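You operate a simulated robot arm through the tools that you are given. There is no shell and no other tool. Be economical: measure what you need, move in short steps, check, and stop when the job is done.

Carry out the task below with a simulated robot arm. There is one attempt and no reset: what you move stays moved.

TASK
Touch the probe on the block's right side at the x100 step and zero X there.
Fine: then back it off till the red lamp goes out.

Only the result counts: the job must be done as asked and must still hold three seconds after the hand-in. Knocking over, shifting, dropping, spilling or breaking anything else fails it.

THE ROBOT
A 7-joint arm with a fingered hand, fixed in place. Base frame: the origin is at the foot of the arm, x ahead of it, y to its left, z up; the work surface is at about z = 0.85. Units: m, rad, N and s.
With the tool pointing down near the work surface it reaches from about 0.34 to 0.76 m from the base axis. Its first joint turns from -2.897 to 2.897 rad. Payload 4 kg.
The tool frame sits at the grasp point between the pads (the TCP): z along the fingers, y along the line on which they close. The tips reach 0.026 m beyond it. Largest opening 0.132 m; the body of the gripper starts 0.073 m behind the TCP. The gripper is a hand of 4 fingers: y runs from the thumb to the fingers, the wrist lies at [0, 0, -0.239] in the tool frame, and closing takes about 1.5 s.
Orientation is that of the tool frame in the base frame, as [roll, pitch, yaw] about the fixed x, y, z axes, in that order (R = Rz(yaw) Ry(pitch) Rx(roll)). With the fingers straight down and closing along the base's y, the tool's x points along the base's -x, its y along +y and its z along -z.

THE INTERFACE
- The arm moves only by the tool step_arm. Its argument "plan" is a list of rows, each an object (a shift or turn left out is 0, a gripper value left out holds the last) with "travel": the shift along the tool's x, y, z in mm, a list of three; "turn": the turn, a rotation vector about the tool's x, y, z in degrees, a list of three; "fingers": the opening, from 0 (shut) to 1 (fully open). In form: [{"travel": [tx, ty, tz], "turn": [ax, ay, az], "fingers": fingers}, ...]. A call has 1 to 12 rows; each row shifts and turns the commanded pose from where the row before left it, along the tool's axes as they then stand. Rows are played at 5 a second. More than 0.05 m and 0.15 rad between two rows, or a gripper value outside its range, and nothing of the call is played. Where a pose cannot be reached the arm comes as near as it can. A force on the tool above 40 N (or 10 N above the force at the start of the call, whichever is more), or a blocked arm, ends the call early, and 0.2 s more pass. The fingers move at their own pace (about 0.072 m/s each) and stop on an object; they squeeze with about 31 N. The grip force told is the motor's: it shows also when the fingers shut on nothing. Time passes only in rows, and 0.2 s behind the last, so rows that do not move let the fingers close. The reply holds the time, the measured pose of the TCP, the force on the tool along the base axes, the opening and the grip force, in the units named above and with some noise, with the torque about the TCP (base axes, N m) and any sound that the robot's microphone picked up.
- Cameras (640 x 400 px; columns grow to the right, rows downward): "scene" is fixed at [0.0519, 0.6489, 1.685]; the picture's right is [-0.61, -0.79, 0.00], its down [-0.54, 0.41, -0.73] and it looks along [0.58, -0.45, -0.68] (base axes); focal length 360 px, centre (320, 200). "wrist" rides on the gripper at [0.068, 0.002, -0.097] in the tool frame; the picture's right is [-0.03, 1.00, 0.00], its down [-0.82, -0.02, -0.58] and it looks along [-0.58, -0.01, 0.82] (tool axes); focal length 270 px, centre (320, 200). There is no depth. A picture from a camera that has moved, and an enlarged one, comes with that camera's place and axes in the base frame and with its lens.
- camera(camera): a new picture of that camera. The clock stands still meanwhile.
- raise_lower(by): slides the trunk up (or, below 0, down) by that many m; the arm rides with it, the base frame stays. It gives what a move gives, with no picture.
- grasp_type(shape): the hand has 4 fingers and takes this shape, open, in about a second: jaw (thumb against the fingers, like two jaws); tri (thumb and two fingers); tip (a fingertip pinch); poke (one finger out to press); point (the index stretched); flat (the hand flat); cup (the hand cupped); fist (a fist). The gripper value then closes the fingers along that shape, each until it touches; the sizes above hold for jaw. It gives what a move gives, with no picture.
- zoom(camera, box): a new picture of the part [left, top, right, bottom] of that camera's present view, enlarged. The clock stands still meanwhile.
- close_job(): hands the job in; it is judged then, once.

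Work in short steps. Places have to be worked out from the pictures, the camera data and where the tool is seen: move nearer, look again, correct. Check each grasp and each placing, and mend what went wrong. You have 120 turns and 68 pictures in all, those below and enlarged ones among them. Open the gripper and draw the arm clear of the work before you hand the job in, unless the task says otherwise; then end with one line.

The tools are called after ">>>" as a command line: name --argument value ..., lists and objects as JSON in quotes. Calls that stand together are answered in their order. step_arm: Moves the arm, as the interface text tells. Its arguments: {"type":"object","properties":{"plan":{"type":"array","items":{"type":"object","properties":{"travel":{"type":"array","items":{"type":"number"}},"turn":{"type":"array","items":{"type":"number"}},"fingers":{"type":"number"}}}}},"required":["plan"]} The other tools are called the same way: raise_lower (by) slides the trunk up or down; grasp_type (shape) gives the hand a shape; camera (camera) takes a picture; zoom (camera, box) takes an enlarged picture of a part of a camera's view; close_job () hands the job in.

At the start:

```text
clock: 0.0
tcp_pos: [0.4057, 0.0327, 1.2058]
tcp_rot: [3.141, 0.0, -3.141]
contact_force: [-0.7, -0.1, -0.1]
torque: [0.0, -0.02, 0.01]
gripper_width: 0.1319
gripper_force: 0.1
shape: jaw
trunk travel left (down, up): [-0.525, 0.065]
```

scene: 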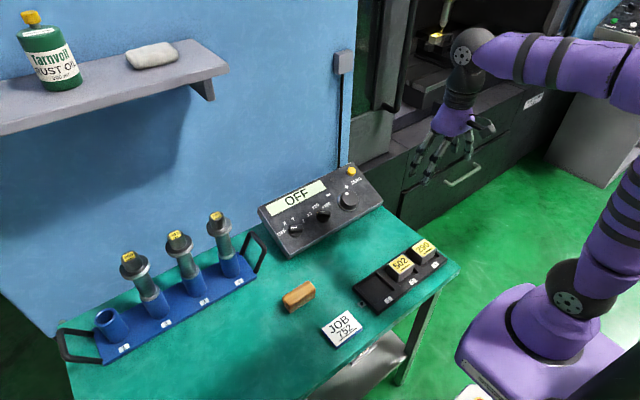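
wrist: 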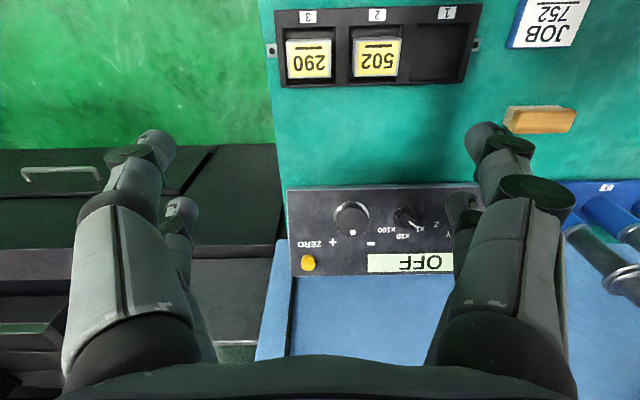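

I'll look closer at the pendant and at the machine behind the arm.

>>> zoom --camera "scene" --box '[250, 150, 400, 260]'

>>> zoom --camera "scene" --box '[360, 0, 520, 100]'

>>> zoom --camera "wrist" --box '[280, 170, 500, 290]'

>>> zoom --camera "scene" --box '[560, 0, 640, 50]'

```text
3.64 times, centred on (325, 205) of scene
camera zoom: at [0.0519, 0.6489, 1.685], right [-0.61, -0.79, 0.0], down [-0.54, 0.41, -0.73], along [0.58, -0.45, -0.68], focal length 1310 px, centre (302, 182)
```

zoom: 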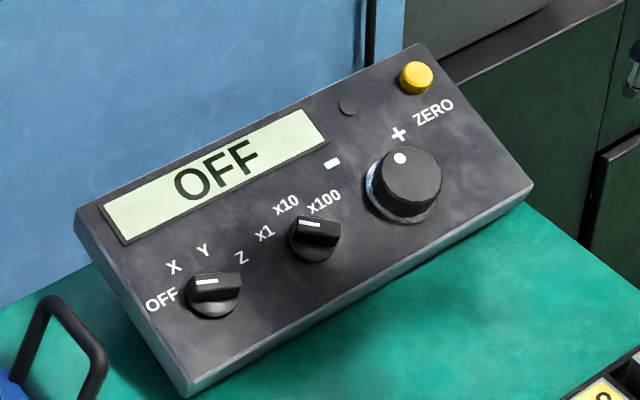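

```text
4.00 times, centred on (440, 50) of scene
camera zoom: at [0.0519, 0.6489, 1.685], right [-0.61, -0.79, 0.0], down [-0.54, 0.41, -0.73], along [0.58, -0.45, -0.68], focal length 1442 px, centre (-160, 800)
```

zoom: 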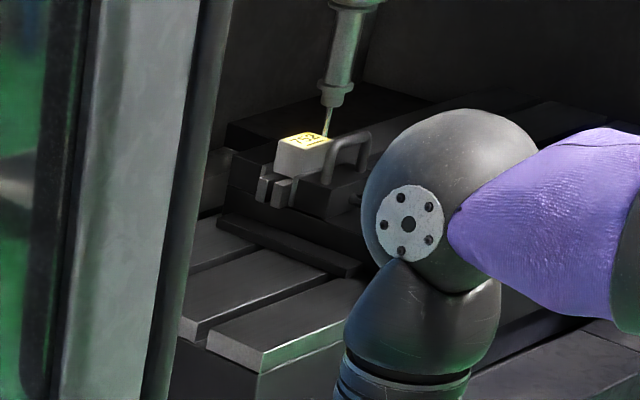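

```text
2.91 times, centred on (390, 230) of wrist
camera zoom: at [0.3369, 0.0337, 1.3034], right [0.03, 1.0, 0.0], down [0.82, -0.02, 0.58], along [0.58, -0.01, -0.82], focal length 786 px, centre (116, 113)
```

zoom: 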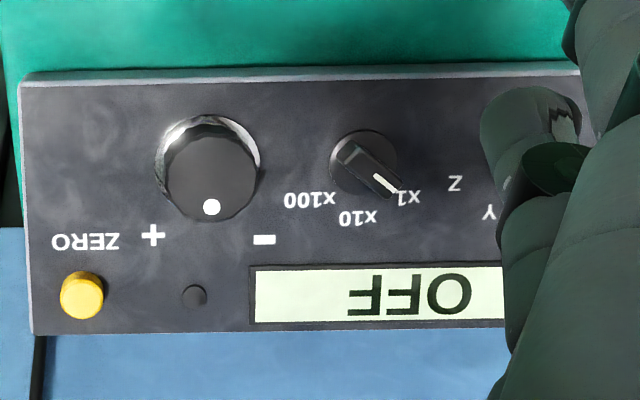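

```text
8.00 times, centred on (600, 25) of scene
camera zoom: at [0.0519, 0.6489, 1.685], right [-0.61, -0.79, 0.0], down [-0.54, 0.41, -0.73], along [0.58, -0.45, -0.68], focal length 2883 px, centre (-1920, 1600)
```

zoom: 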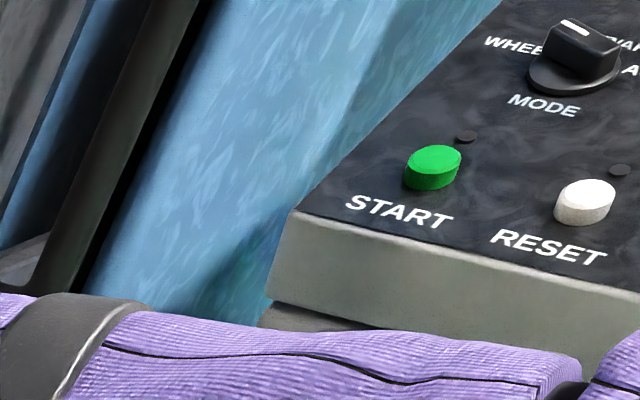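

The pendant is triangulated with the handwheel at about (0.64, 0.08, 0.93), the step knob (0.64, 0.18), the axis knob (0.636, 0.28) and ZERO (0.72, 0.005, 0.96). Now I check the block, the probe and the mode switch more closely.

>>> zoom --camera "scene" --box '[416, 10, 466, 42]'

>>> zoom --camera "scene" --box '[600, 0, 640, 25]'

>>> zoom --camera "scene" --box '[280, 190, 360, 240]'

```text
12.50 times, centred on (441, 26) of scene
camera zoom: at [0.0519, 0.6489, 1.685], right [-0.61, -0.79, 0.0], down [-0.54, 0.41, -0.73], along [0.58, -0.45, -0.68], focal length 4505 px, centre (-1192, 2375)
```

zoom: 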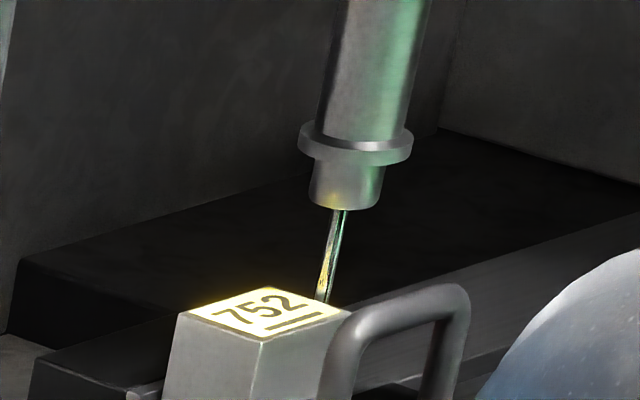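

```text
16.00 times, centred on (620, 12) of scene
camera zoom: at [0.0519, 0.6489, 1.685], right [-0.61, -0.79, 0.0], down [-0.54, 0.41, -0.73], along [0.58, -0.45, -0.68], focal length 5766 px, centre (-4480, 3200)
```

zoom: 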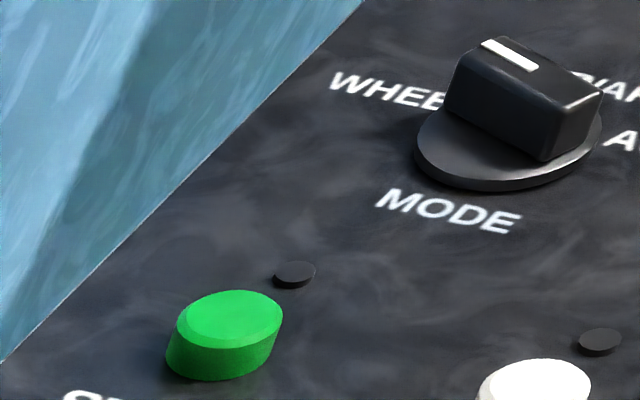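

```text
8.00 times, centred on (320, 215) of scene
camera zoom: at [0.0519, 0.6489, 1.685], right [-0.61, -0.79, 0.0], down [-0.54, 0.41, -0.73], along [0.58, -0.45, -0.68], focal length 2883 px, centre (320, 80)
```

zoom: 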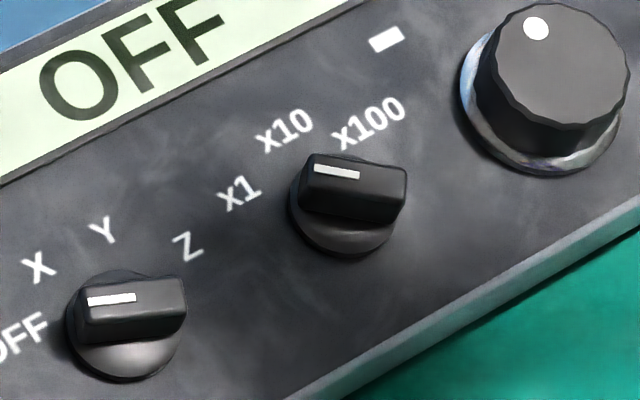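

Mode looks to be on WHEEL, and the probe sits to the right of block 752. The panel tilts about 22° toward the robot, so I move the tool to hover above the knobs and align it with the panel normal.

>>> step_arm --plan '[{"travel": [-25.6, 28.2, 20.9]}, {"travel": [-25.6, 28.2, 20.9]}, {"travel": [-25.6, 28.2, 20.9]}, {"travel": [-25.6, 28.2, 20.9]}, {"travel": [-25.6, 28.2, 20.9]}, {"travel": [-25.6, 28.2, 20.9]}, {"travel": [-25.6, 28.2, 20.9]}, {"turn": [0, -7.33, 0]}, {"turn": [0, -7.33, 0]}, {"turn": [0, -7.33, 0]}, {}]'

>>> grasp_type --shape "tip"

>>> camera --camera "wrist"

>>> camera --camera "scene"

```text
clock: 2.4
tcp_pos: [0.5831, 0.2291, 1.0576]
tcp_rot: [-3.141, 0.386, 3.141]
contact_force: [0.3, 0.5, -0.1]
torque: [0.02, 0.0, -0.01]
gripper_width: 0.132
gripper_force: 0.1
shape: jaw
trunk travel left (down, up): [-0.525, 0.065]
```

```text
clock: 3.3
tcp_pos: [0.5827, 0.2293, 1.058]
tcp_rot: [3.141, 0.384, -3.142]
contact_force: [-0.1, 0.7, -0.3]
torque: [-0.01, 0.01, -0.01]
gripper_width: 0.1319
gripper_force: 0.0
shape: tip
trunk travel left (down, up): [-0.525, 0.065]
```

```text
58 pictures are left
camera wrist: at [0.4845, 0.2306, 1.1234], right [0.02, 1.0, 0.01], down [0.54, -0.02, 0.84], along [0.84, -0.01, -0.54], focal length 270 px, centre (320, 200)
```

wrist: 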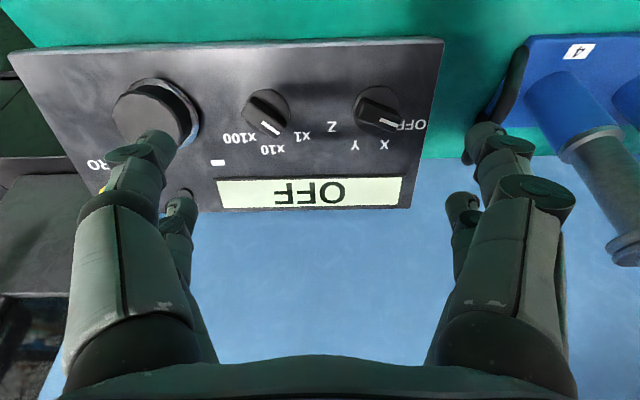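

```text
57 pictures are left
```

scene: 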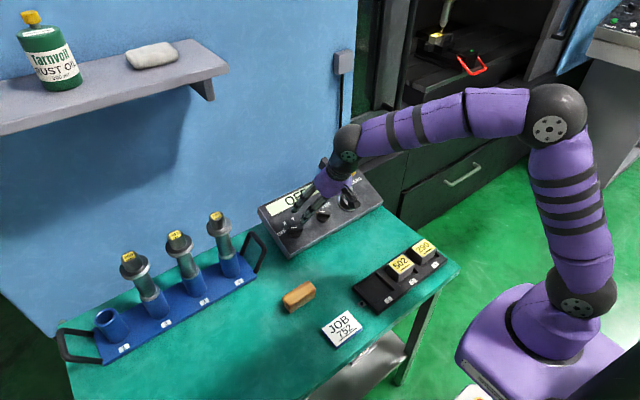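

The knobs are clear in the wrist view; I enlarge that part to read the pointer angles.

>>> zoom --camera "wrist" --box '[200, 70, 440, 220]'

>>> zoom --camera "scene" --box '[590, 5, 640, 37]'

```text
2.67 times, centred on (320, 145) of wrist
camera zoom: at [0.4845, 0.2306, 1.1234], right [0.02, 1.0, 0.01], down [0.54, -0.02, 0.84], along [0.84, -0.01, -0.54], focal length 721 px, centre (320, 347)
```

zoom: 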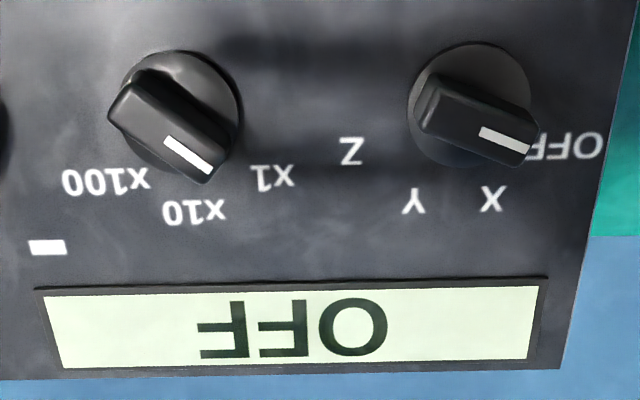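

```text
12.50 times, centred on (615, 21) of scene
camera zoom: at [0.0519, 0.6489, 1.685], right [-0.61, -0.79, 0.0], down [-0.54, 0.41, -0.73], along [0.58, -0.45, -0.68], focal length 4505 px, centre (-3368, 2438)
```

zoom: 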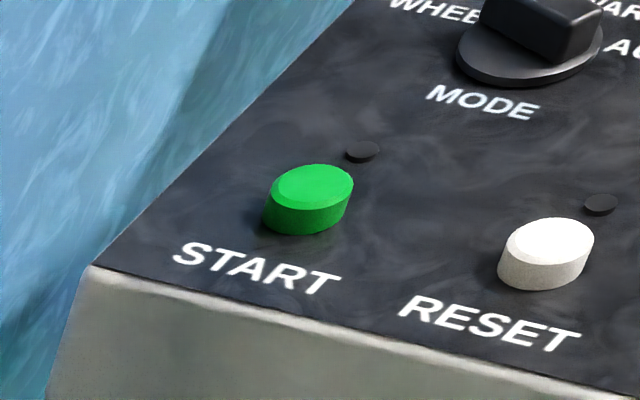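

Labels fit a 45° layout: axis OFF/X/Y/Z at +67/+22/−22/−67° and step x1/x10/x100 at +48/0/−48° left of up; the axis is now on OFF and the step on x1. I shut the fingers in the air to see where the "tip" pinch meets.

>>> step_arm --plan '[{"fingers": 0.15}, {}, {}, {}, {}, {}, {}, {}, {}]'

>>> camera --camera "wrist"

```text
clock: 5.3
tcp_pos: [0.5853, 0.2295, 1.058]
tcp_rot: [-3.14, 0.384, 3.141]
contact_force: [-0.4, 1.0, -0.1]
torque: [0.01, -0.02, 0.02]
gripper_width: 0.0202
gripper_force: 0.1
shape: tip
trunk travel left (down, up): [-0.525, 0.065]
```

```text
54 pictures are left
camera wrist: at [0.4845, 0.2306, 1.1234], right [0.02, 1.0, 0.01], down [0.54, -0.02, 0.84], along [0.84, -0.01, -0.54], focal length 270 px, centre (320, 200)
```

wrist: 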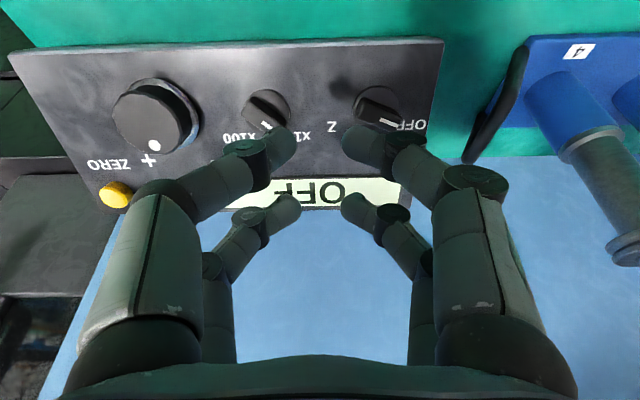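

The pinch consists of two opposed finger pairs about ±16 mm along tool x, which suits the bar knobs. I switch to jaw, whose sizes are known, hover 80 mm above the axis knob and turn to line up with its bar.

>>> grasp_type --shape "jaw"

>>> step_arm --plan '[{"travel": [-2.8, 25.2, 34.4], "fingers": 0.5}, {"travel": [-2.8, 25.2, 34.4]}, {"turn": [0, 0, -8.44]}, {"turn": [0, 0, -8.44]}, {"turn": [0, 0, -8.44]}, {"turn": [0, 0, -8.44]}, {"turn": [0, 0, -8.44]}, {"turn": [0, 0, -8.44]}, {"turn": [0, 0, -8.44]}, {"turn": [0, 0, -8.44]}, {}, {}]'

>>> camera --camera "wrist"

>>> camera --camera "scene"

```text
clock: 6.2
tcp_pos: [0.5844, 0.2301, 1.0584]
tcp_rot: [-3.141, 0.383, 3.14]
contact_force: [-0.2, -0.1, 0.1]
torque: [0.03, 0.0, -0.01]
gripper_width: 0.1322
gripper_force: 0.0
shape: jaw
trunk travel left (down, up): [-0.525, 0.065]
```

```text
clock: 8.8
tcp_pos: [0.6153, 0.2801, 0.9972]
tcp_rot: [-2.786, 0.144, -1.939]
contact_force: [0.2, -0.7, 0.6]
torque: [0.01, -0.01, 0.03]
gripper_width: 0.0667
gripper_force: 0.0
shape: jaw
trunk travel left (down, up): [-0.525, 0.065]
```

```text
53 pictures are left
camera wrist: at [0.5539, 0.2178, 1.078], right [-0.85, 0.41, -0.34], down [0.09, 0.75, 0.66], along [0.52, 0.53, -0.67], focal length 270 px, centre (320, 200)
```

wrist: 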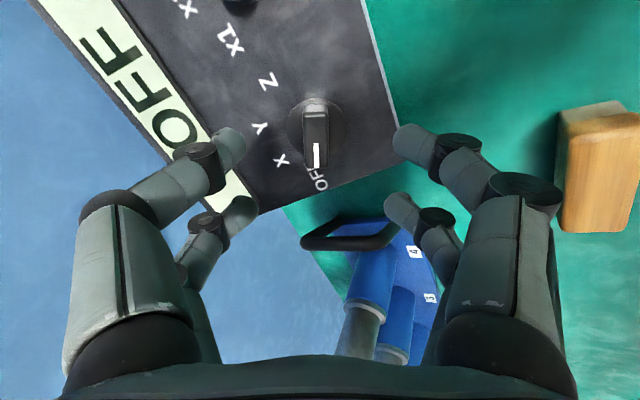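

```text
52 pictures are left
```

scene: 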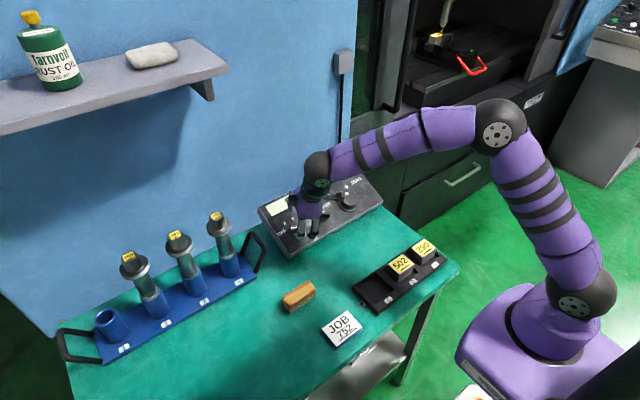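

The bar is aligned and nearly centred, and the tray handle (y≈0.37, z≈0.93) clears the fingers. I shift by 2 mm and descend to tips about 8 mm above the panel, then close.

>>> step_arm --plan '[{"travel": [0, -2, 20]}, {"travel": [0, 0, 15]}, {"travel": [0, 0, 11]}, {}, {"fingers": 0}, {}, {}, {}, {}, {}]'

>>> camera --camera "wrist"

```text
clock: 11.0
tcp_pos: [0.6353, 0.28, 0.9533]
tcp_rot: [-2.788, 0.141, -1.937]
contact_force: [3.6, -0.3, -3.3]
torque: [-0.07, -0.02, 0.0]
gripper_width: 0.0109
gripper_force: 31.0
shape: jaw
trunk travel left (down, up): [-0.525, 0.065]
```

```text
51 pictures are left
camera wrist: at [0.5736, 0.2166, 1.0342], right [-0.85, 0.41, -0.34], down [0.09, 0.75, 0.66], along [0.52, 0.53, -0.67], focal length 270 px, centre (320, 200)
```

wrist: 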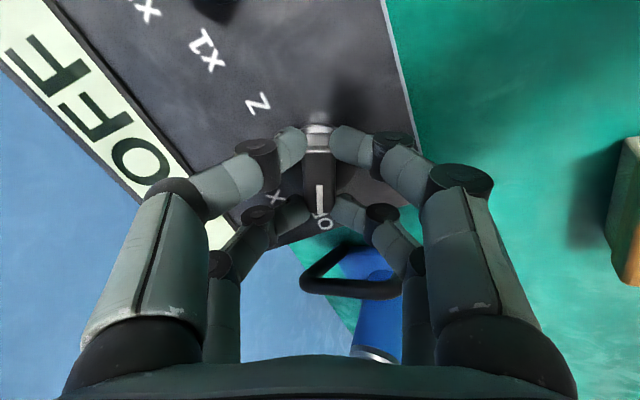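

The grip holds the bar at 11 mm. I turn it 45° clockwise, OFF to X.

>>> step_arm --plan '[{"turn": [0, 0, 7.5]}, {"turn": [0, 0, 7.5]}, {"turn": [0, 0, 7.5]}, {"turn": [0, 0, 7.5]}, {"turn": [0, 0, 7.5]}, {"turn": [0, 0, 7.5]}, {}]'

>>> camera --camera "wrist"

```text
clock: 12.6
tcp_pos: [0.6343, 0.2806, 0.9539]
tcp_rot: [-2.987, 0.352, -2.723]
contact_force: [5.4, 2.3, -7.0]
torque: [0.04, 0.01, 0.02]
gripper_width: 0.0104
gripper_force: 30.9
shape: jaw
trunk travel left (down, up): [-0.525, 0.065]
```

```text
50 pictures are left
camera wrist: at [0.5399, 0.255, 1.0208], right [-0.33, 0.93, -0.13], down [0.49, 0.29, 0.82], along [0.81, 0.21, -0.56], focal length 270 px, centre (320, 200)
```

wrist: 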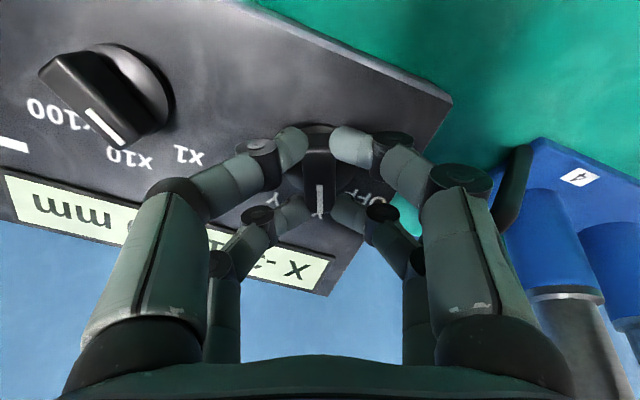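

The display now reads X in mm, so the axis is set. I release, back off 46 mm, cross to the step knob and line up at −48°.

>>> step_arm --plan '[{"fingers": 0.5}, {}, {}, {"travel": [0, 0, -23]}, {"travel": [0, 0, -23]}, {"travel": [12.5, -30.2, 0]}, {"travel": [12.5, -30.2, 0]}, {"travel": [12.5, -30.2, 0]}, {"turn": [0, 0, -8.5]}, {"turn": [0, 0, -8.5]}, {"turn": [0, 0, -8.5]}, {}]'

>>> camera --camera "wrist"

>>> zoom --camera "scene" --box '[250, 150, 400, 260]'

```text
clock: 15.2
tcp_pos: [0.6166, 0.1802, 0.9999]
tcp_rot: [-2.85, 0.252, -2.266]
contact_force: [-0.6, 0.3, -0.1]
torque: [-0.02, -0.01, 0.0]
gripper_width: 0.0656
gripper_force: 0.1
shape: jaw
trunk travel left (down, up): [-0.525, 0.065]
```

```text
49 pictures are left
camera wrist: at [0.5376, 0.1304, 1.0725], right [-0.67, 0.69, -0.27], down [0.3, 0.59, 0.75], along [0.67, 0.42, -0.61], focal length 270 px, centre (320, 200)
```

wrist: 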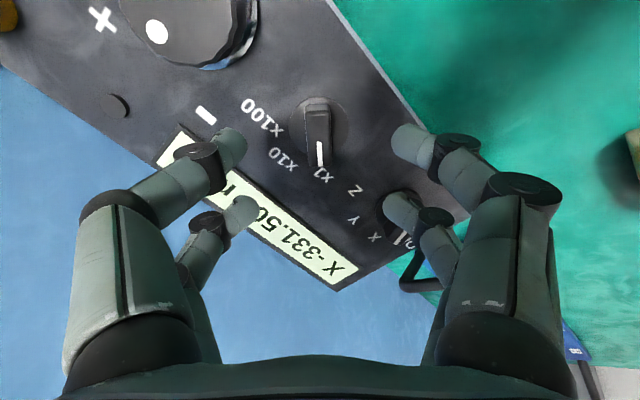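

```text
3.64 times, centred on (325, 205) of scene
camera zoom: at [0.0519, 0.6489, 1.685], right [-0.61, -0.79, 0.0], down [-0.54, 0.41, -0.73], along [0.58, -0.45, -0.68], focal length 1310 px, centre (302, 182)
```

zoom: 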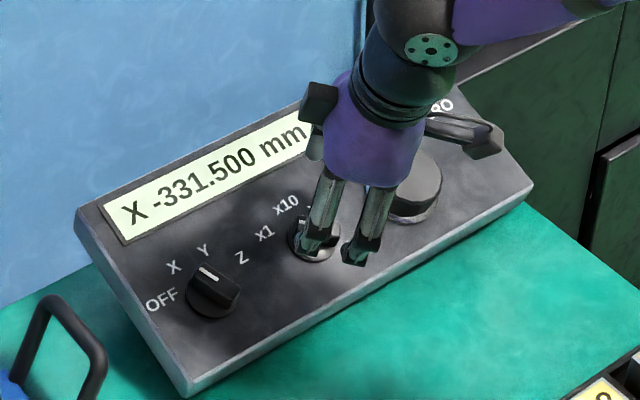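

The display reads X −331.500 mm and the step bar is aligned. I descend, grip and turn it 96° clockwise to x100.

>>> step_arm --plan '[{"travel": [0, -1, 20]}, {"travel": [0, 0, 15]}, {"travel": [0, 0, 12]}, {}, {"fingers": 0}, {}, {}, {}, {}, {}]'

>>> step_arm --plan '[{"turn": [0, 0, 8]}, {"turn": [0, 0, 8]}, {"turn": [0, 0, 8]}, {"turn": [0, 0, 8]}, {"turn": [0, 0, 8]}, {"turn": [0, 0, 8]}, {"turn": [0, 0, 8]}, {"turn": [0, 0, 8]}, {"turn": [0, 0, 8]}, {"turn": [0, 0, 8]}, {"turn": [0, 0, 8]}, {"turn": [0, 0, 8]}]'

>>> camera --camera "wrist"

```text
clock: 17.4
tcp_pos: [0.6342, 0.1789, 0.9542]
tcp_rot: [-2.85, 0.25, -2.267]
contact_force: [2.0, -1.0, -3.9]
torque: [-0.07, -0.01, -0.01]
gripper_width: 0.0106
gripper_force: 31.4
shape: jaw
trunk travel left (down, up): [-0.525, 0.065]
```

```text
clock: 20.0
tcp_pos: [0.6351, 0.1819, 0.955]
tcp_rot: [2.85, 0.252, 2.264]
contact_force: [-7.2, -1.2, -7.2]
torque: [0.0, 0.21, -0.02]
gripper_width: 0.0108
gripper_force: 30.7
shape: jaw
trunk travel left (down, up): [-0.525, 0.065]
```

```text
47 pictures are left
camera wrist: at [0.5584, 0.2329, 1.029], right [0.71, 0.65, 0.28], down [0.27, -0.62, 0.73], along [0.65, -0.44, -0.62], focal length 270 px, centre (320, 200)
```

wrist: 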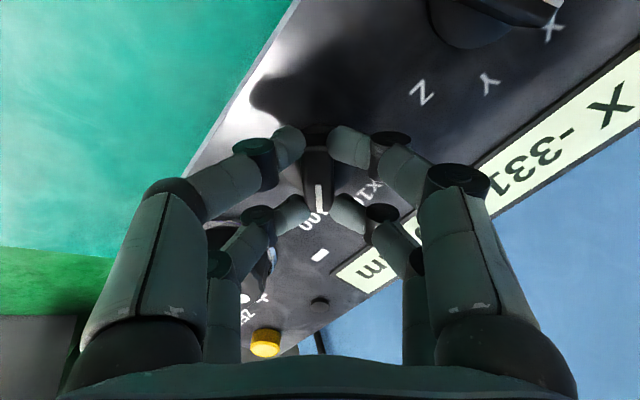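

The bar points at x100. I release, back off and move over the handwheel.

>>> step_arm --plan '[{"fingers": 0.5}, {}, {}, {"travel": [0, 0, -25]}, {"travel": [0, 0, -25]}, {"travel": [-24.2, -21.7, 0], "fingers": 0.8}, {"travel": [-24.2, -21.7, 0]}, {"travel": [-24.2, -21.7, 0]}, {"turn": [0, 0, -8]}, {"turn": [0, 0, -8]}, {"turn": [0, 0, -8]}]'

>>> step_arm --plan '[{"turn": [0, 0, -8]}, {"turn": [0, 0, -8]}, {"turn": [0, 0, -8]}, {}]'

>>> camera --camera "wrist"

>>> zoom --camera "scene" --box '[250, 150, 400, 260]'

```text
clock: 22.4
tcp_pos: [0.6159, 0.0826, 1.002]
tcp_rot: [2.98, 0.348, 2.696]
contact_force: [-0.2, -0.4, -0.6]
torque: [-0.03, 0.0, -0.03]
gripper_width: 0.1056
gripper_force: 0.1
shape: jaw
trunk travel left (down, up): [-0.525, 0.065]
```

```text
clock: 23.4
tcp_pos: [0.6168, 0.0836, 1.002]
tcp_rot: [-3.141, 0.385, -3.14]
contact_force: [-0.5, 0.3, -0.4]
torque: [0.02, 0.02, -0.01]
gripper_width: 0.1052
gripper_force: 0.1
shape: jaw
trunk travel left (down, up): [-0.525, 0.065]
```

```text
46 pictures are left
camera wrist: at [0.5173, 0.0845, 1.0667], right [0.02, 1.0, 0.01], down [0.54, -0.02, 0.84], along [0.84, -0.01, -0.54], focal length 270 px, centre (320, 200)
```

wrist: 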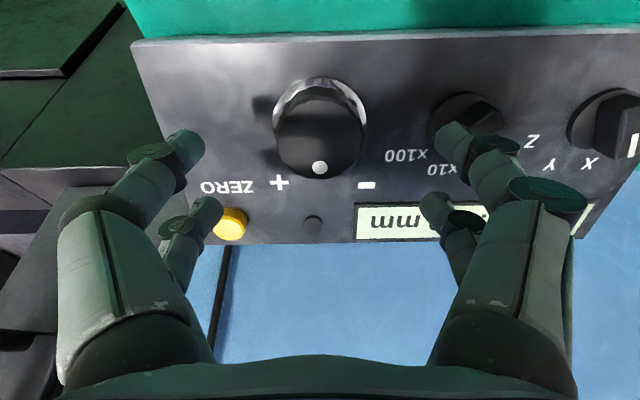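

```text
3.64 times, centred on (325, 205) of scene
camera zoom: at [0.0519, 0.6489, 1.685], right [-0.61, -0.79, 0.0], down [-0.54, 0.41, -0.73], along [0.58, -0.45, -0.68], focal length 1310 px, centre (302, 182)
```

zoom: 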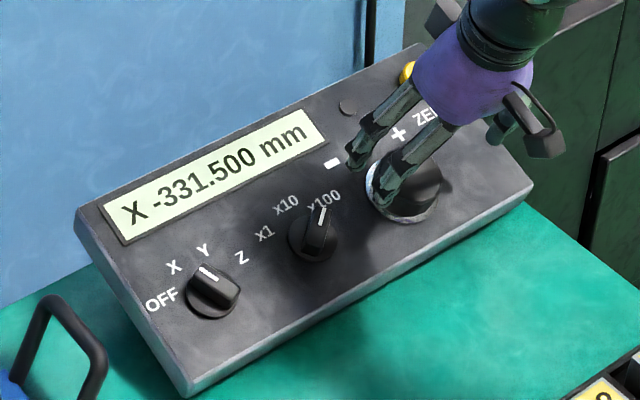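

X is selected and x100 is set. The wheel is centred under the tool, so I descend 47 mm and grip it.

>>> step_arm --plan '[{"travel": [0, 0, 20]}, {"travel": [0, 0, 15]}, {"travel": [0, 0, 12]}, {}, {"fingers": 0}, {}, {}, {}, {}, {}]'

>>> camera --camera "wrist"

```text
clock: 25.6
tcp_pos: [0.6337, 0.084, 0.9574]
tcp_rot: [3.141, 0.383, -3.141]
contact_force: [1.7, 1.3, -1.9]
torque: [-0.07, -0.02, 0.01]
gripper_width: 0.0326
gripper_force: 30.9
shape: jaw
trunk travel left (down, up): [-0.525, 0.065]
```

```text
44 pictures are left
camera wrist: at [0.5348, 0.084, 1.0222], right [0.02, 1.0, 0.01], down [0.54, -0.02, 0.84], along [0.84, -0.01, -0.54], focal length 270 px, centre (320, 200)
```

wrist: 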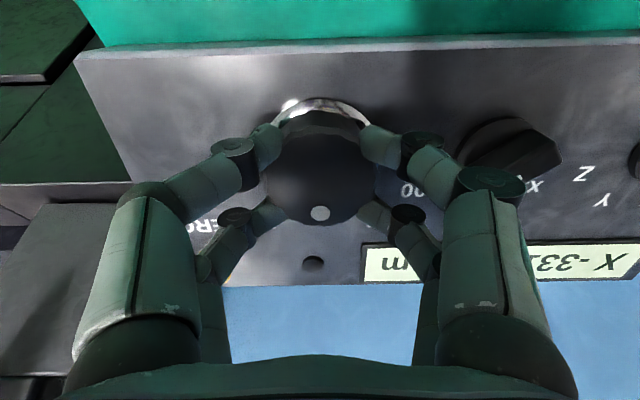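

Gripped firmly. I turn counterclockwise (toward −) by a small 8° and read the display.

>>> step_arm --plan '[{"turn": [0, 0, -4]}, {"turn": [0, 0, -4]}, {}]'

>>> zoom --camera "scene" --box '[260, 150, 400, 240]'

>>> zoom --camera "scene" --box '[416, 10, 466, 42]'

```text
clock: 26.4
tcp_pos: [0.6345, 0.0833, 0.958]
tcp_rot: [-3.085, 0.379, -2.989]
contact_force: [-0.4, -1.5, -3.0]
torque: [-0.03, 0.03, -0.01]
gripper_width: 0.0324
gripper_force: 31.1
shape: jaw
trunk travel left (down, up): [-0.525, 0.065]
```

```text
4.44 times, centred on (330, 195) of scene
camera zoom: at [0.0519, 0.6489, 1.685], right [-0.61, -0.79, 0.0], down [-0.54, 0.41, -0.73], along [0.58, -0.45, -0.68], focal length 1602 px, centre (276, 222)
```

zoom: 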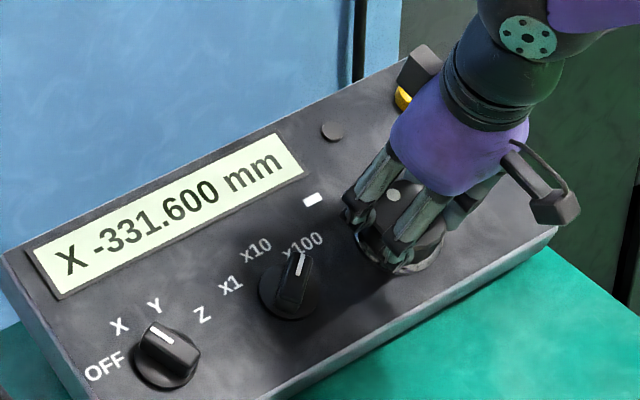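

```text
12.50 times, centred on (441, 26) of scene
camera zoom: at [0.0519, 0.6489, 1.685], right [-0.61, -0.79, 0.0], down [-0.54, 0.41, -0.73], along [0.58, -0.45, -0.68], focal length 4505 px, centre (-1192, 2375)
```

zoom: 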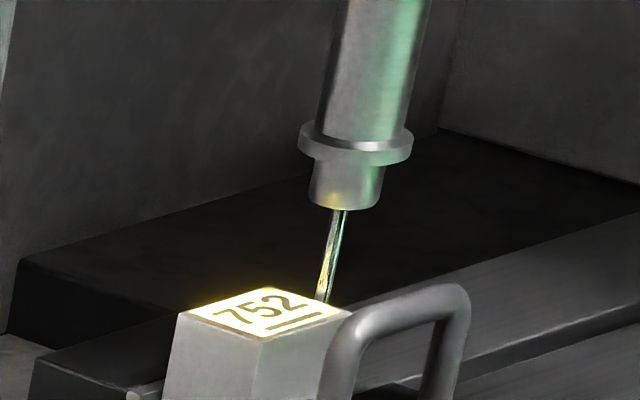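

One click is 0.1 mm and − lowers X, but the probe gap is not measurable yet. I turn another 72° and measure again.

>>> step_arm --plan '[{"turn": [0, 0, -6]}, {"turn": [0, 0, -6]}, {"turn": [0, 0, -6]}, {"turn": [0, 0, -6]}, {"turn": [0, 0, -6]}, {"turn": [0, 0, -6]}, {"turn": [0, 0, -6]}, {"turn": [0, 0, -6]}, {"turn": [0, 0, -6]}, {"turn": [0, 0, -6]}, {"turn": [0, 0, -6]}, {"turn": [0, 0, -6]}]'

>>> zoom --camera "scene" --box '[260, 150, 400, 240]'

>>> zoom --camera "scene" --box '[426, 24, 456, 42]'

```text
clock: 29.0
tcp_pos: [0.6356, 0.0826, 0.9577]
tcp_rot: [-2.764, 0.062, -1.732]
contact_force: [-1.6, -3.4, -11.4]
torque: [-0.05, 0.05, -0.03]
gripper_width: 0.032
gripper_force: 30.5
shape: jaw
trunk travel left (down, up): [-0.525, 0.065]
```

```text
4.44 times, centred on (330, 195) of scene
camera zoom: at [0.0519, 0.6489, 1.685], right [-0.61, -0.79, 0.0], down [-0.54, 0.41, -0.73], along [0.58, -0.45, -0.68], focal length 1602 px, centre (276, 222)
```

zoom: 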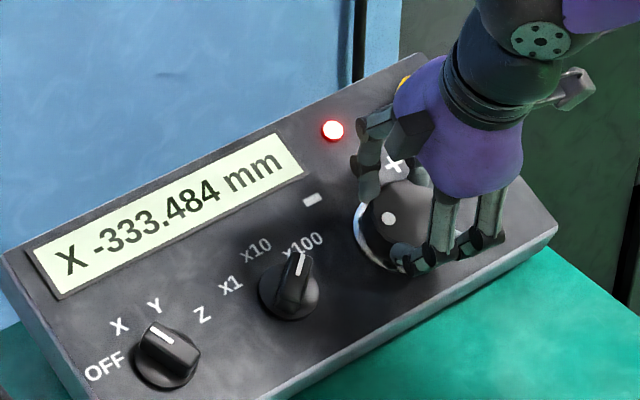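

```text
16.00 times, centred on (441, 33) of scene
camera zoom: at [0.0519, 0.6489, 1.685], right [-0.61, -0.79, 0.0], down [-0.54, 0.41, -0.73], along [0.58, -0.45, -0.68], focal length 5766 px, centre (-1616, 2872)
```

zoom: 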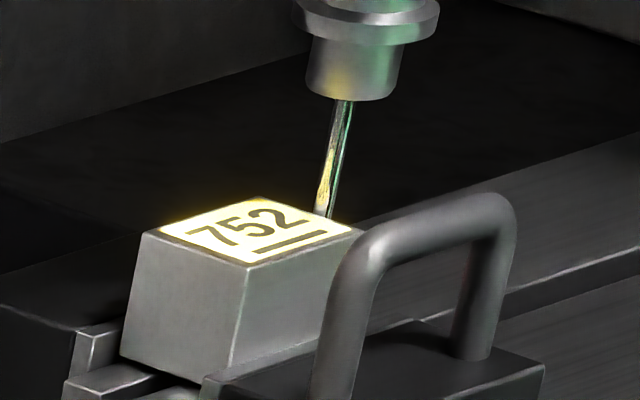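

The red lamp is on at −333.484. I hold still briefly to see whether the axis has settled.

>>> step_arm --plan '[{}, {}]'

>>> zoom --camera "scene" --box '[260, 150, 400, 240]'

```text
clock: 29.6
tcp_pos: [0.635, 0.0829, 0.9574]
tcp_rot: [-2.764, 0.065, -1.733]
contact_force: [-2.0, -0.7, -12.1]
torque: [-0.04, 0.07, 0.0]
gripper_width: 0.0322
gripper_force: 30.9
shape: jaw
trunk travel left (down, up): [-0.525, 0.065]
```

```text
4.44 times, centred on (330, 195) of scene
camera zoom: at [0.0519, 0.6489, 1.685], right [-0.61, -0.79, 0.0], down [-0.54, 0.41, -0.73], along [0.58, -0.45, -0.68], focal length 1602 px, centre (276, 222)
```

zoom: 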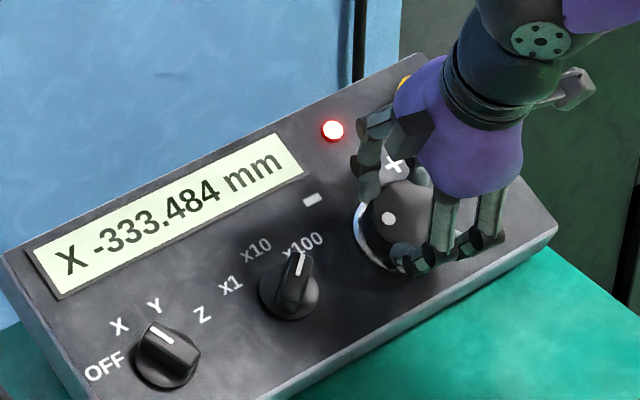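

The axis stopped on the touch at −333.484 with the lamp lit. I let go of the wheel, back off and return to zero yaw for pressing ZERO.

>>> step_arm --plan '[{"fingers": 0.8}, {}, {}, {}, {"travel": [0, 0, -25]}, {"travel": [0, 0, -25]}, {"travel": [0, 0, -20]}]'

>>> step_arm --plan '[{"turn": [0, 0, 8]}, {"turn": [0, 0, 8]}, {"turn": [0, 0, 8]}, {"turn": [0, 0, 8]}, {"turn": [0, 0, 8]}, {"turn": [0, 0, 8]}, {"turn": [0, 0, 8]}, {"turn": [0, 0, 8]}, {"turn": [0, 0, 8]}, {"turn": [0, 0, 8]}, {}]'

>>> grasp_type --shape "poke"

>>> camera --camera "wrist"

>>> camera --camera "scene"

```text
clock: 31.2
tcp_pos: [0.6067, 0.0833, 1.0223]
tcp_rot: [-2.762, 0.064, -1.733]
contact_force: [-0.3, 0.2, -0.5]
torque: [-0.01, -0.01, 0.0]
gripper_width: 0.1054
gripper_force: 0.1
shape: jaw
trunk travel left (down, up): [-0.525, 0.065]
```

```text
clock: 33.6
tcp_pos: [0.6081, 0.082, 1.0227]
tcp_rot: [3.141, 0.385, 3.14]
contact_force: [-0.7, 0.7, 0.4]
torque: [-0.02, 0.03, 0.0]
gripper_width: 0.1052
gripper_force: 0.0
shape: jaw
trunk travel left (down, up): [-0.525, 0.065]
```

```text
clock: 34.5
tcp_pos: [0.6077, 0.0823, 1.023]
tcp_rot: [-3.141, 0.385, 3.141]
contact_force: [0.2, 0.8, 0.2]
torque: [0.0, -0.01, 0.01]
gripper_width: 0.0
gripper_force: 0.1
shape: poke
trunk travel left (down, up): [-0.525, 0.065]
```

```text
38 pictures are left
camera wrist: at [0.5091, 0.0838, 1.0878], right [0.02, 1.0, 0.01], down [0.54, -0.02, 0.84], along [0.84, -0.01, -0.54], focal length 270 px, centre (320, 200)
```

wrist: 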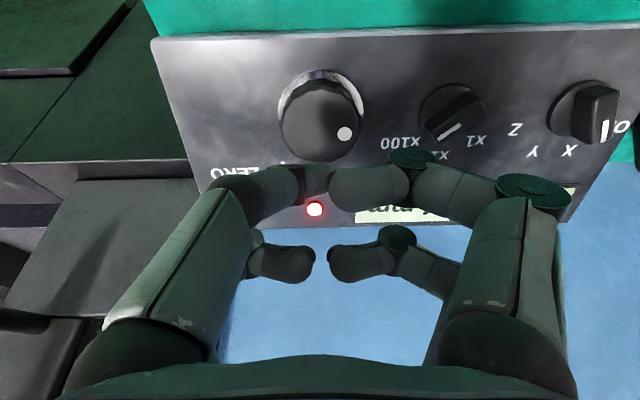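

```text
37 pictures are left
```

scene: 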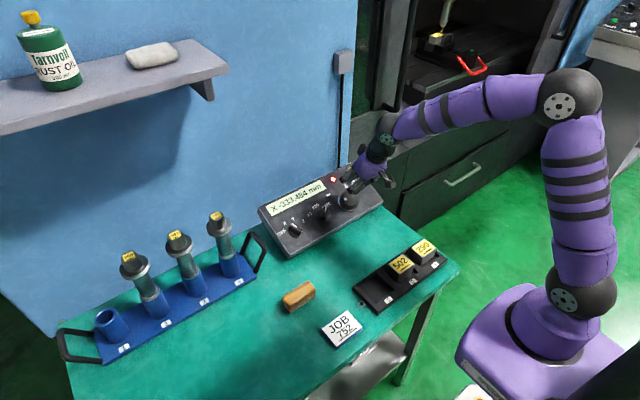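

The lamp is still on. I look closer at the poke shape to see which finger sticks out.

>>> zoom --camera "wrist" --box '[200, 130, 460, 300]'

>>> zoom --camera "scene" --box '[300, 110, 430, 220]'

```text
2.35 times, centred on (330, 215) of wrist
camera zoom: at [0.5091, 0.0838, 1.0878], right [0.02, 1.0, 0.01], down [0.54, -0.02, 0.84], along [0.84, -0.01, -0.54], focal length 636 px, centre (296, 165)
```

zoom: 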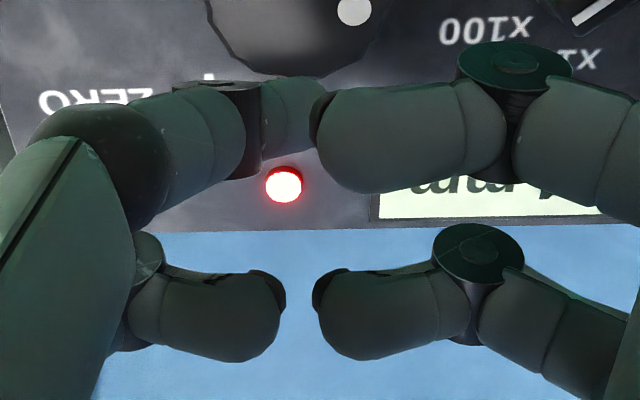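

```text
3.64 times, centred on (365, 165) of scene
camera zoom: at [0.0519, 0.6489, 1.685], right [-0.61, -0.79, 0.0], down [-0.54, 0.41, -0.73], along [0.58, -0.45, -0.68], focal length 1310 px, centre (156, 327)
```

zoom: 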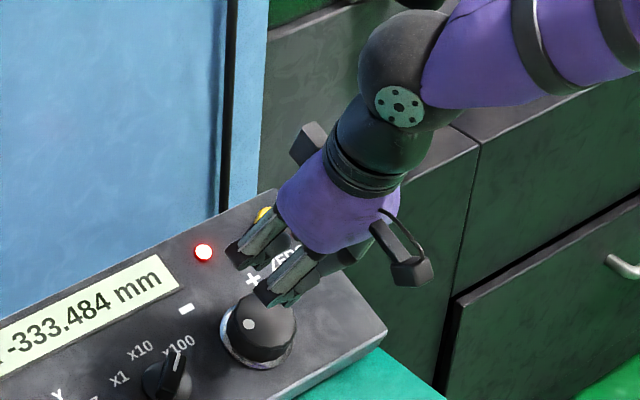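

One near finger passes beneath the others, but its tip is hidden. I try "point" to compare.

>>> grasp_type --shape "point"

>>> zoom --camera "wrist" --box '[160, 80, 480, 300]'

>>> zoom --camera "scene" --box '[320, 120, 420, 210]'

```text
clock: 35.4
tcp_pos: [0.6073, 0.0817, 1.0227]
tcp_rot: [-3.141, 0.384, 3.141]
contact_force: [-1.4, 0.2, -0.6]
torque: [0.0, 0.01, 0.0]
gripper_width: 0.0001
gripper_force: 0.0
shape: point
trunk travel left (down, up): [-0.525, 0.065]
```

```text
1.82 times, centred on (320, 190) of wrist
camera zoom: at [0.5091, 0.0838, 1.0878], right [0.02, 1.0, 0.01], down [0.54, -0.02, 0.84], along [0.84, -0.01, -0.54], focal length 491 px, centre (320, 218)
```

zoom: 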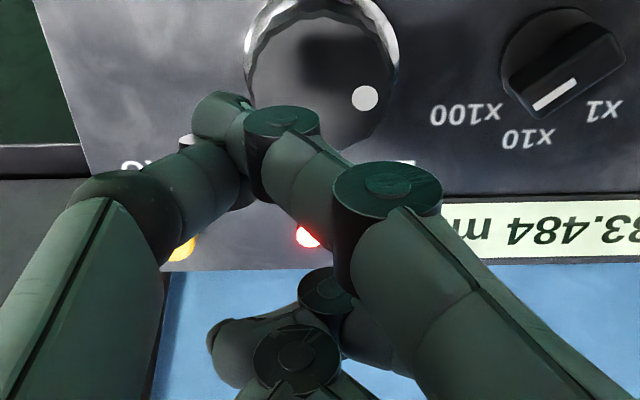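

```text
4.44 times, centred on (370, 165) of scene
camera zoom: at [0.0519, 0.6489, 1.685], right [-0.61, -0.79, 0.0], down [-0.54, 0.41, -0.73], along [0.58, -0.45, -0.68], focal length 1602 px, centre (98, 356)
```

zoom: 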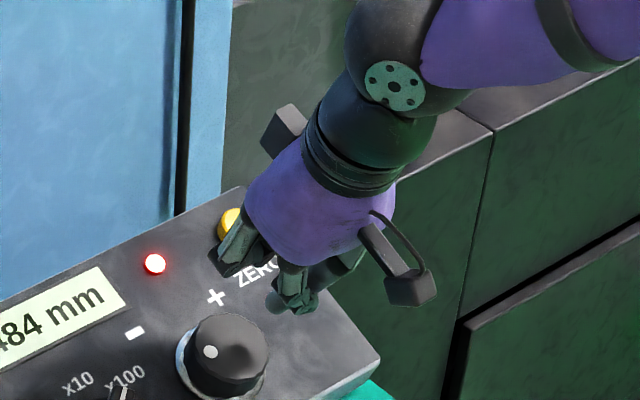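

"Point" is no clearer, so I'll press with shut jaw fingers, whose reach is known, using the far pair (tool −x). I shut the jaw and hover about 30 mm over ZERO.

>>> grasp_type --shape "jaw"

>>> step_arm --plan '[{"fingers": 0}, {}, {}, {}, {}, {}, {}, {"travel": [-21.4, -25.6, 13.5]}, {"travel": [-21.4, -25.6, 13.5]}, {"travel": [-21.3, -25.5, 13.6]}, {}, {}]'

>>> camera --camera "wrist"

>>> zoom --camera "scene" --box '[280, 110, 430, 210]'

```text
clock: 36.3
tcp_pos: [0.6093, 0.0825, 1.0233]
tcp_rot: [-3.141, 0.383, 3.141]
contact_force: [-0.5, 0.8, 0.3]
torque: [0.0, 0.0, -0.02]
gripper_width: 0.1321
gripper_force: 0.0
shape: jaw
trunk travel left (down, up): [-0.525, 0.065]
```

```text
clock: 38.9
tcp_pos: [0.6821, 0.0068, 1.0083]
tcp_rot: [-3.141, 0.385, -3.141]
contact_force: [-0.4, -0.4, 0.6]
torque: [-0.03, 0.02, 0.04]
gripper_width: 0.0
gripper_force: 31.2
shape: jaw
trunk travel left (down, up): [-0.525, 0.065]
```

```text
32 pictures are left
camera wrist: at [0.5834, 0.0084, 1.0731], right [0.02, 1.0, 0.01], down [0.54, -0.02, 0.84], along [0.84, -0.01, -0.54], focal length 270 px, centre (320, 200)
```

wrist: 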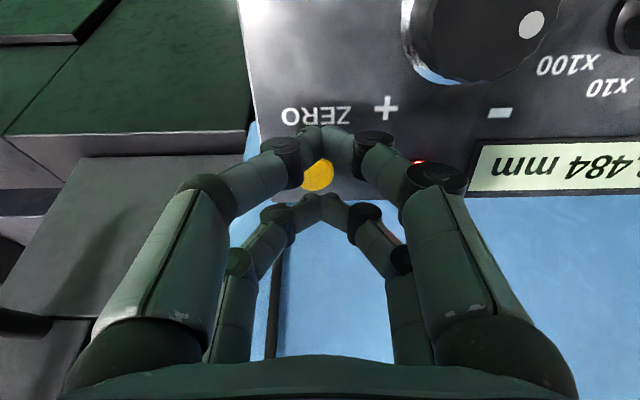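

```text
4.00 times, centred on (355, 160) of scene
camera zoom: at [0.0519, 0.6489, 1.685], right [-0.61, -0.79, 0.0], down [-0.54, 0.41, -0.73], along [0.58, -0.45, -0.68], focal length 1442 px, centre (180, 360)
```

zoom: 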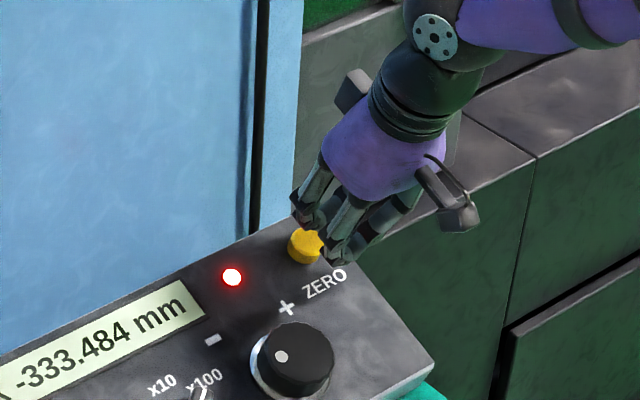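

The button top is 27 mm below the far tips and well in line (2 mm off). I descend and press in small steps.

>>> step_arm --plan '[{"travel": [-2, 0, 12]}, {"travel": [0, 0, 11]}, {"travel": [0, 0, 2]}, {"travel": [0, 0, 2]}, {"travel": [0, 0, 1]}, {}]'

>>> zoom --camera "scene" --box '[260, 130, 400, 230]'

```text
clock: 40.3
tcp_pos: [0.6966, 0.0064, 0.984]
tcp_rot: [-3.141, 0.383, 3.141]
contact_force: [-0.4, -0.6, -0.2]
torque: [0.0, 0.0, 0.04]
gripper_width: 0.0
gripper_force: 30.9
shape: jaw
trunk travel left (down, up): [-0.525, 0.065]
```

```text
4.00 times, centred on (330, 180) of scene
camera zoom: at [0.0519, 0.6489, 1.685], right [-0.61, -0.79, 0.0], down [-0.54, 0.41, -0.73], along [0.58, -0.45, -0.68], focal length 1442 px, centre (280, 280)
```

zoom: 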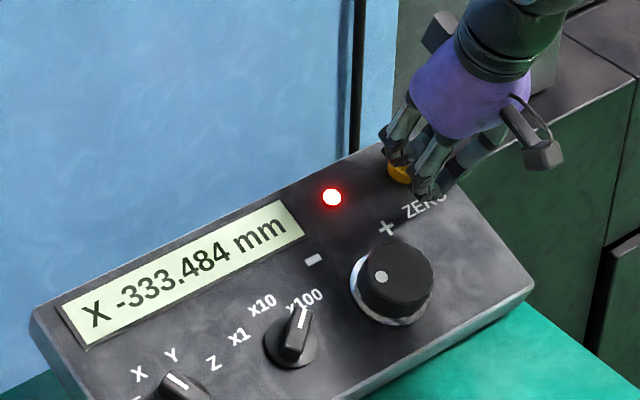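

No contact yet; I continue in 2 mm steps.

>>> step_arm --plan '[{"travel": [0, 0, 2]}, {"travel": [0, 0, 2]}, {}]'

>>> step_arm --plan '[{"travel": [0, 0, 2]}, {"travel": [0, 0, 1.5]}, {}]'

>>> zoom --camera "scene" --box '[260, 130, 400, 230]'

```text
clock: 41.1
tcp_pos: [0.6976, 0.0063, 0.9799]
tcp_rot: [-3.141, 0.384, -3.141]
contact_force: [0.2, 0.3, 0.5]
torque: [-0.01, -0.02, -0.01]
gripper_width: 0.0
gripper_force: 31.6
shape: jaw
trunk travel left (down, up): [-0.525, 0.065]
```

```text
clock: 41.9
tcp_pos: [0.6978, 0.006, 0.9773]
tcp_rot: [3.14, 0.386, 3.142]
contact_force: [0.4, -1.2, 1.5]
torque: [-0.01, -0.04, -0.01]
gripper_width: 0.0
gripper_force: 30.8
shape: jaw
trunk travel left (down, up): [-0.525, 0.065]
```

```text
4.00 times, centred on (330, 180) of scene
camera zoom: at [0.0519, 0.6489, 1.685], right [-0.61, -0.79, 0.0], down [-0.54, 0.41, -0.73], along [0.58, -0.45, -0.68], focal length 1442 px, centre (280, 280)
```

zoom: 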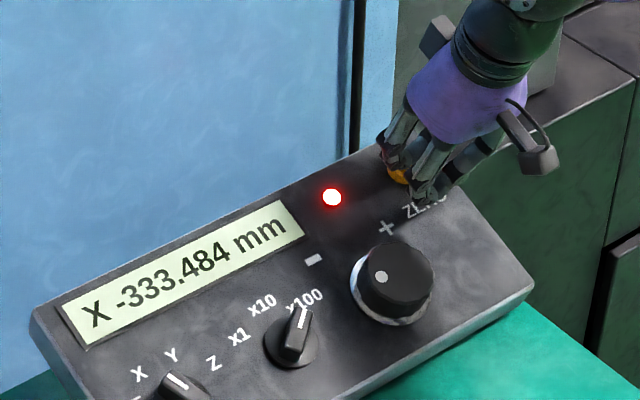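

Tips should already be at the button top, yet there is almost no force; I check the wrist view.

>>> zoom --camera "wrist" --box '[220, 90, 420, 250]'

```text
2.50 times, centred on (320, 170) of wrist
camera zoom: at [0.5989, 0.0068, 1.0426], right [0.02, 1.0, 0.01], down [0.54, -0.02, 0.84], along [0.84, -0.01, -0.54], focal length 676 px, centre (320, 275)
```

zoom: 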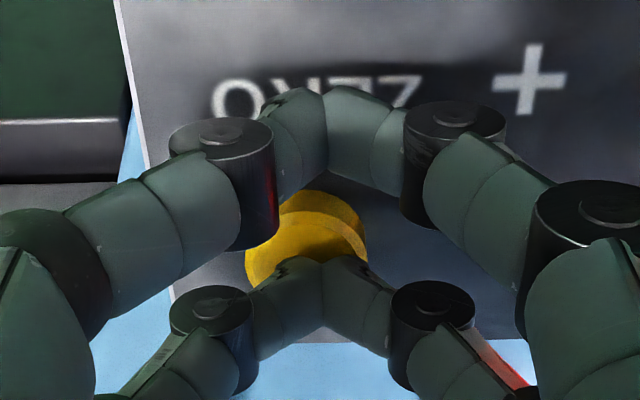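

The far tips sit on the upper-left edge of the button, about 5 mm high and 3 mm off. I lift 5 mm, shift, and press again in small steps.

>>> step_arm --plan '[{"travel": [0, 0, -5]}, {"travel": [5, -2.5, 0]}, {"travel": [0, 0, 4]}, {"travel": [0, 0, 2]}, {}]'

>>> step_arm --plan '[{"travel": [0, 0, 1.5]}, {"travel": [0, 0, 1.5]}, {}]'

>>> zoom --camera "scene" --box '[260, 130, 400, 230]'

```text
clock: 43.1
tcp_pos: [0.6937, 0.0045, 0.9755]
tcp_rot: [3.14, 0.383, 3.141]
contact_force: [-1.4, 0.7, 1.9]
torque: [-0.03, -0.02, 0.03]
gripper_width: 0.0
gripper_force: 31.4
shape: jaw
trunk travel left (down, up): [-0.525, 0.065]
```

```text
clock: 43.9
tcp_pos: [0.6945, 0.0046, 0.9715]
tcp_rot: [3.14, 0.385, -3.142]
contact_force: [-3.9, -1.1, 2.8]
torque: [0.01, -0.08, -0.05]
gripper_width: 0.0001
gripper_force: 31.1
shape: jaw
trunk travel left (down, up): [-0.525, 0.065]
heard: click
```

```text
4.00 times, centred on (330, 180) of scene
camera zoom: at [0.0519, 0.6489, 1.685], right [-0.61, -0.79, 0.0], down [-0.54, 0.41, -0.73], along [0.58, -0.45, -0.68], focal length 1442 px, centre (280, 280)
```

zoom: 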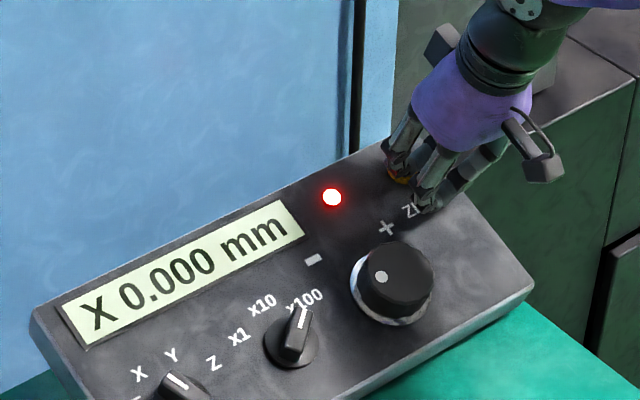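

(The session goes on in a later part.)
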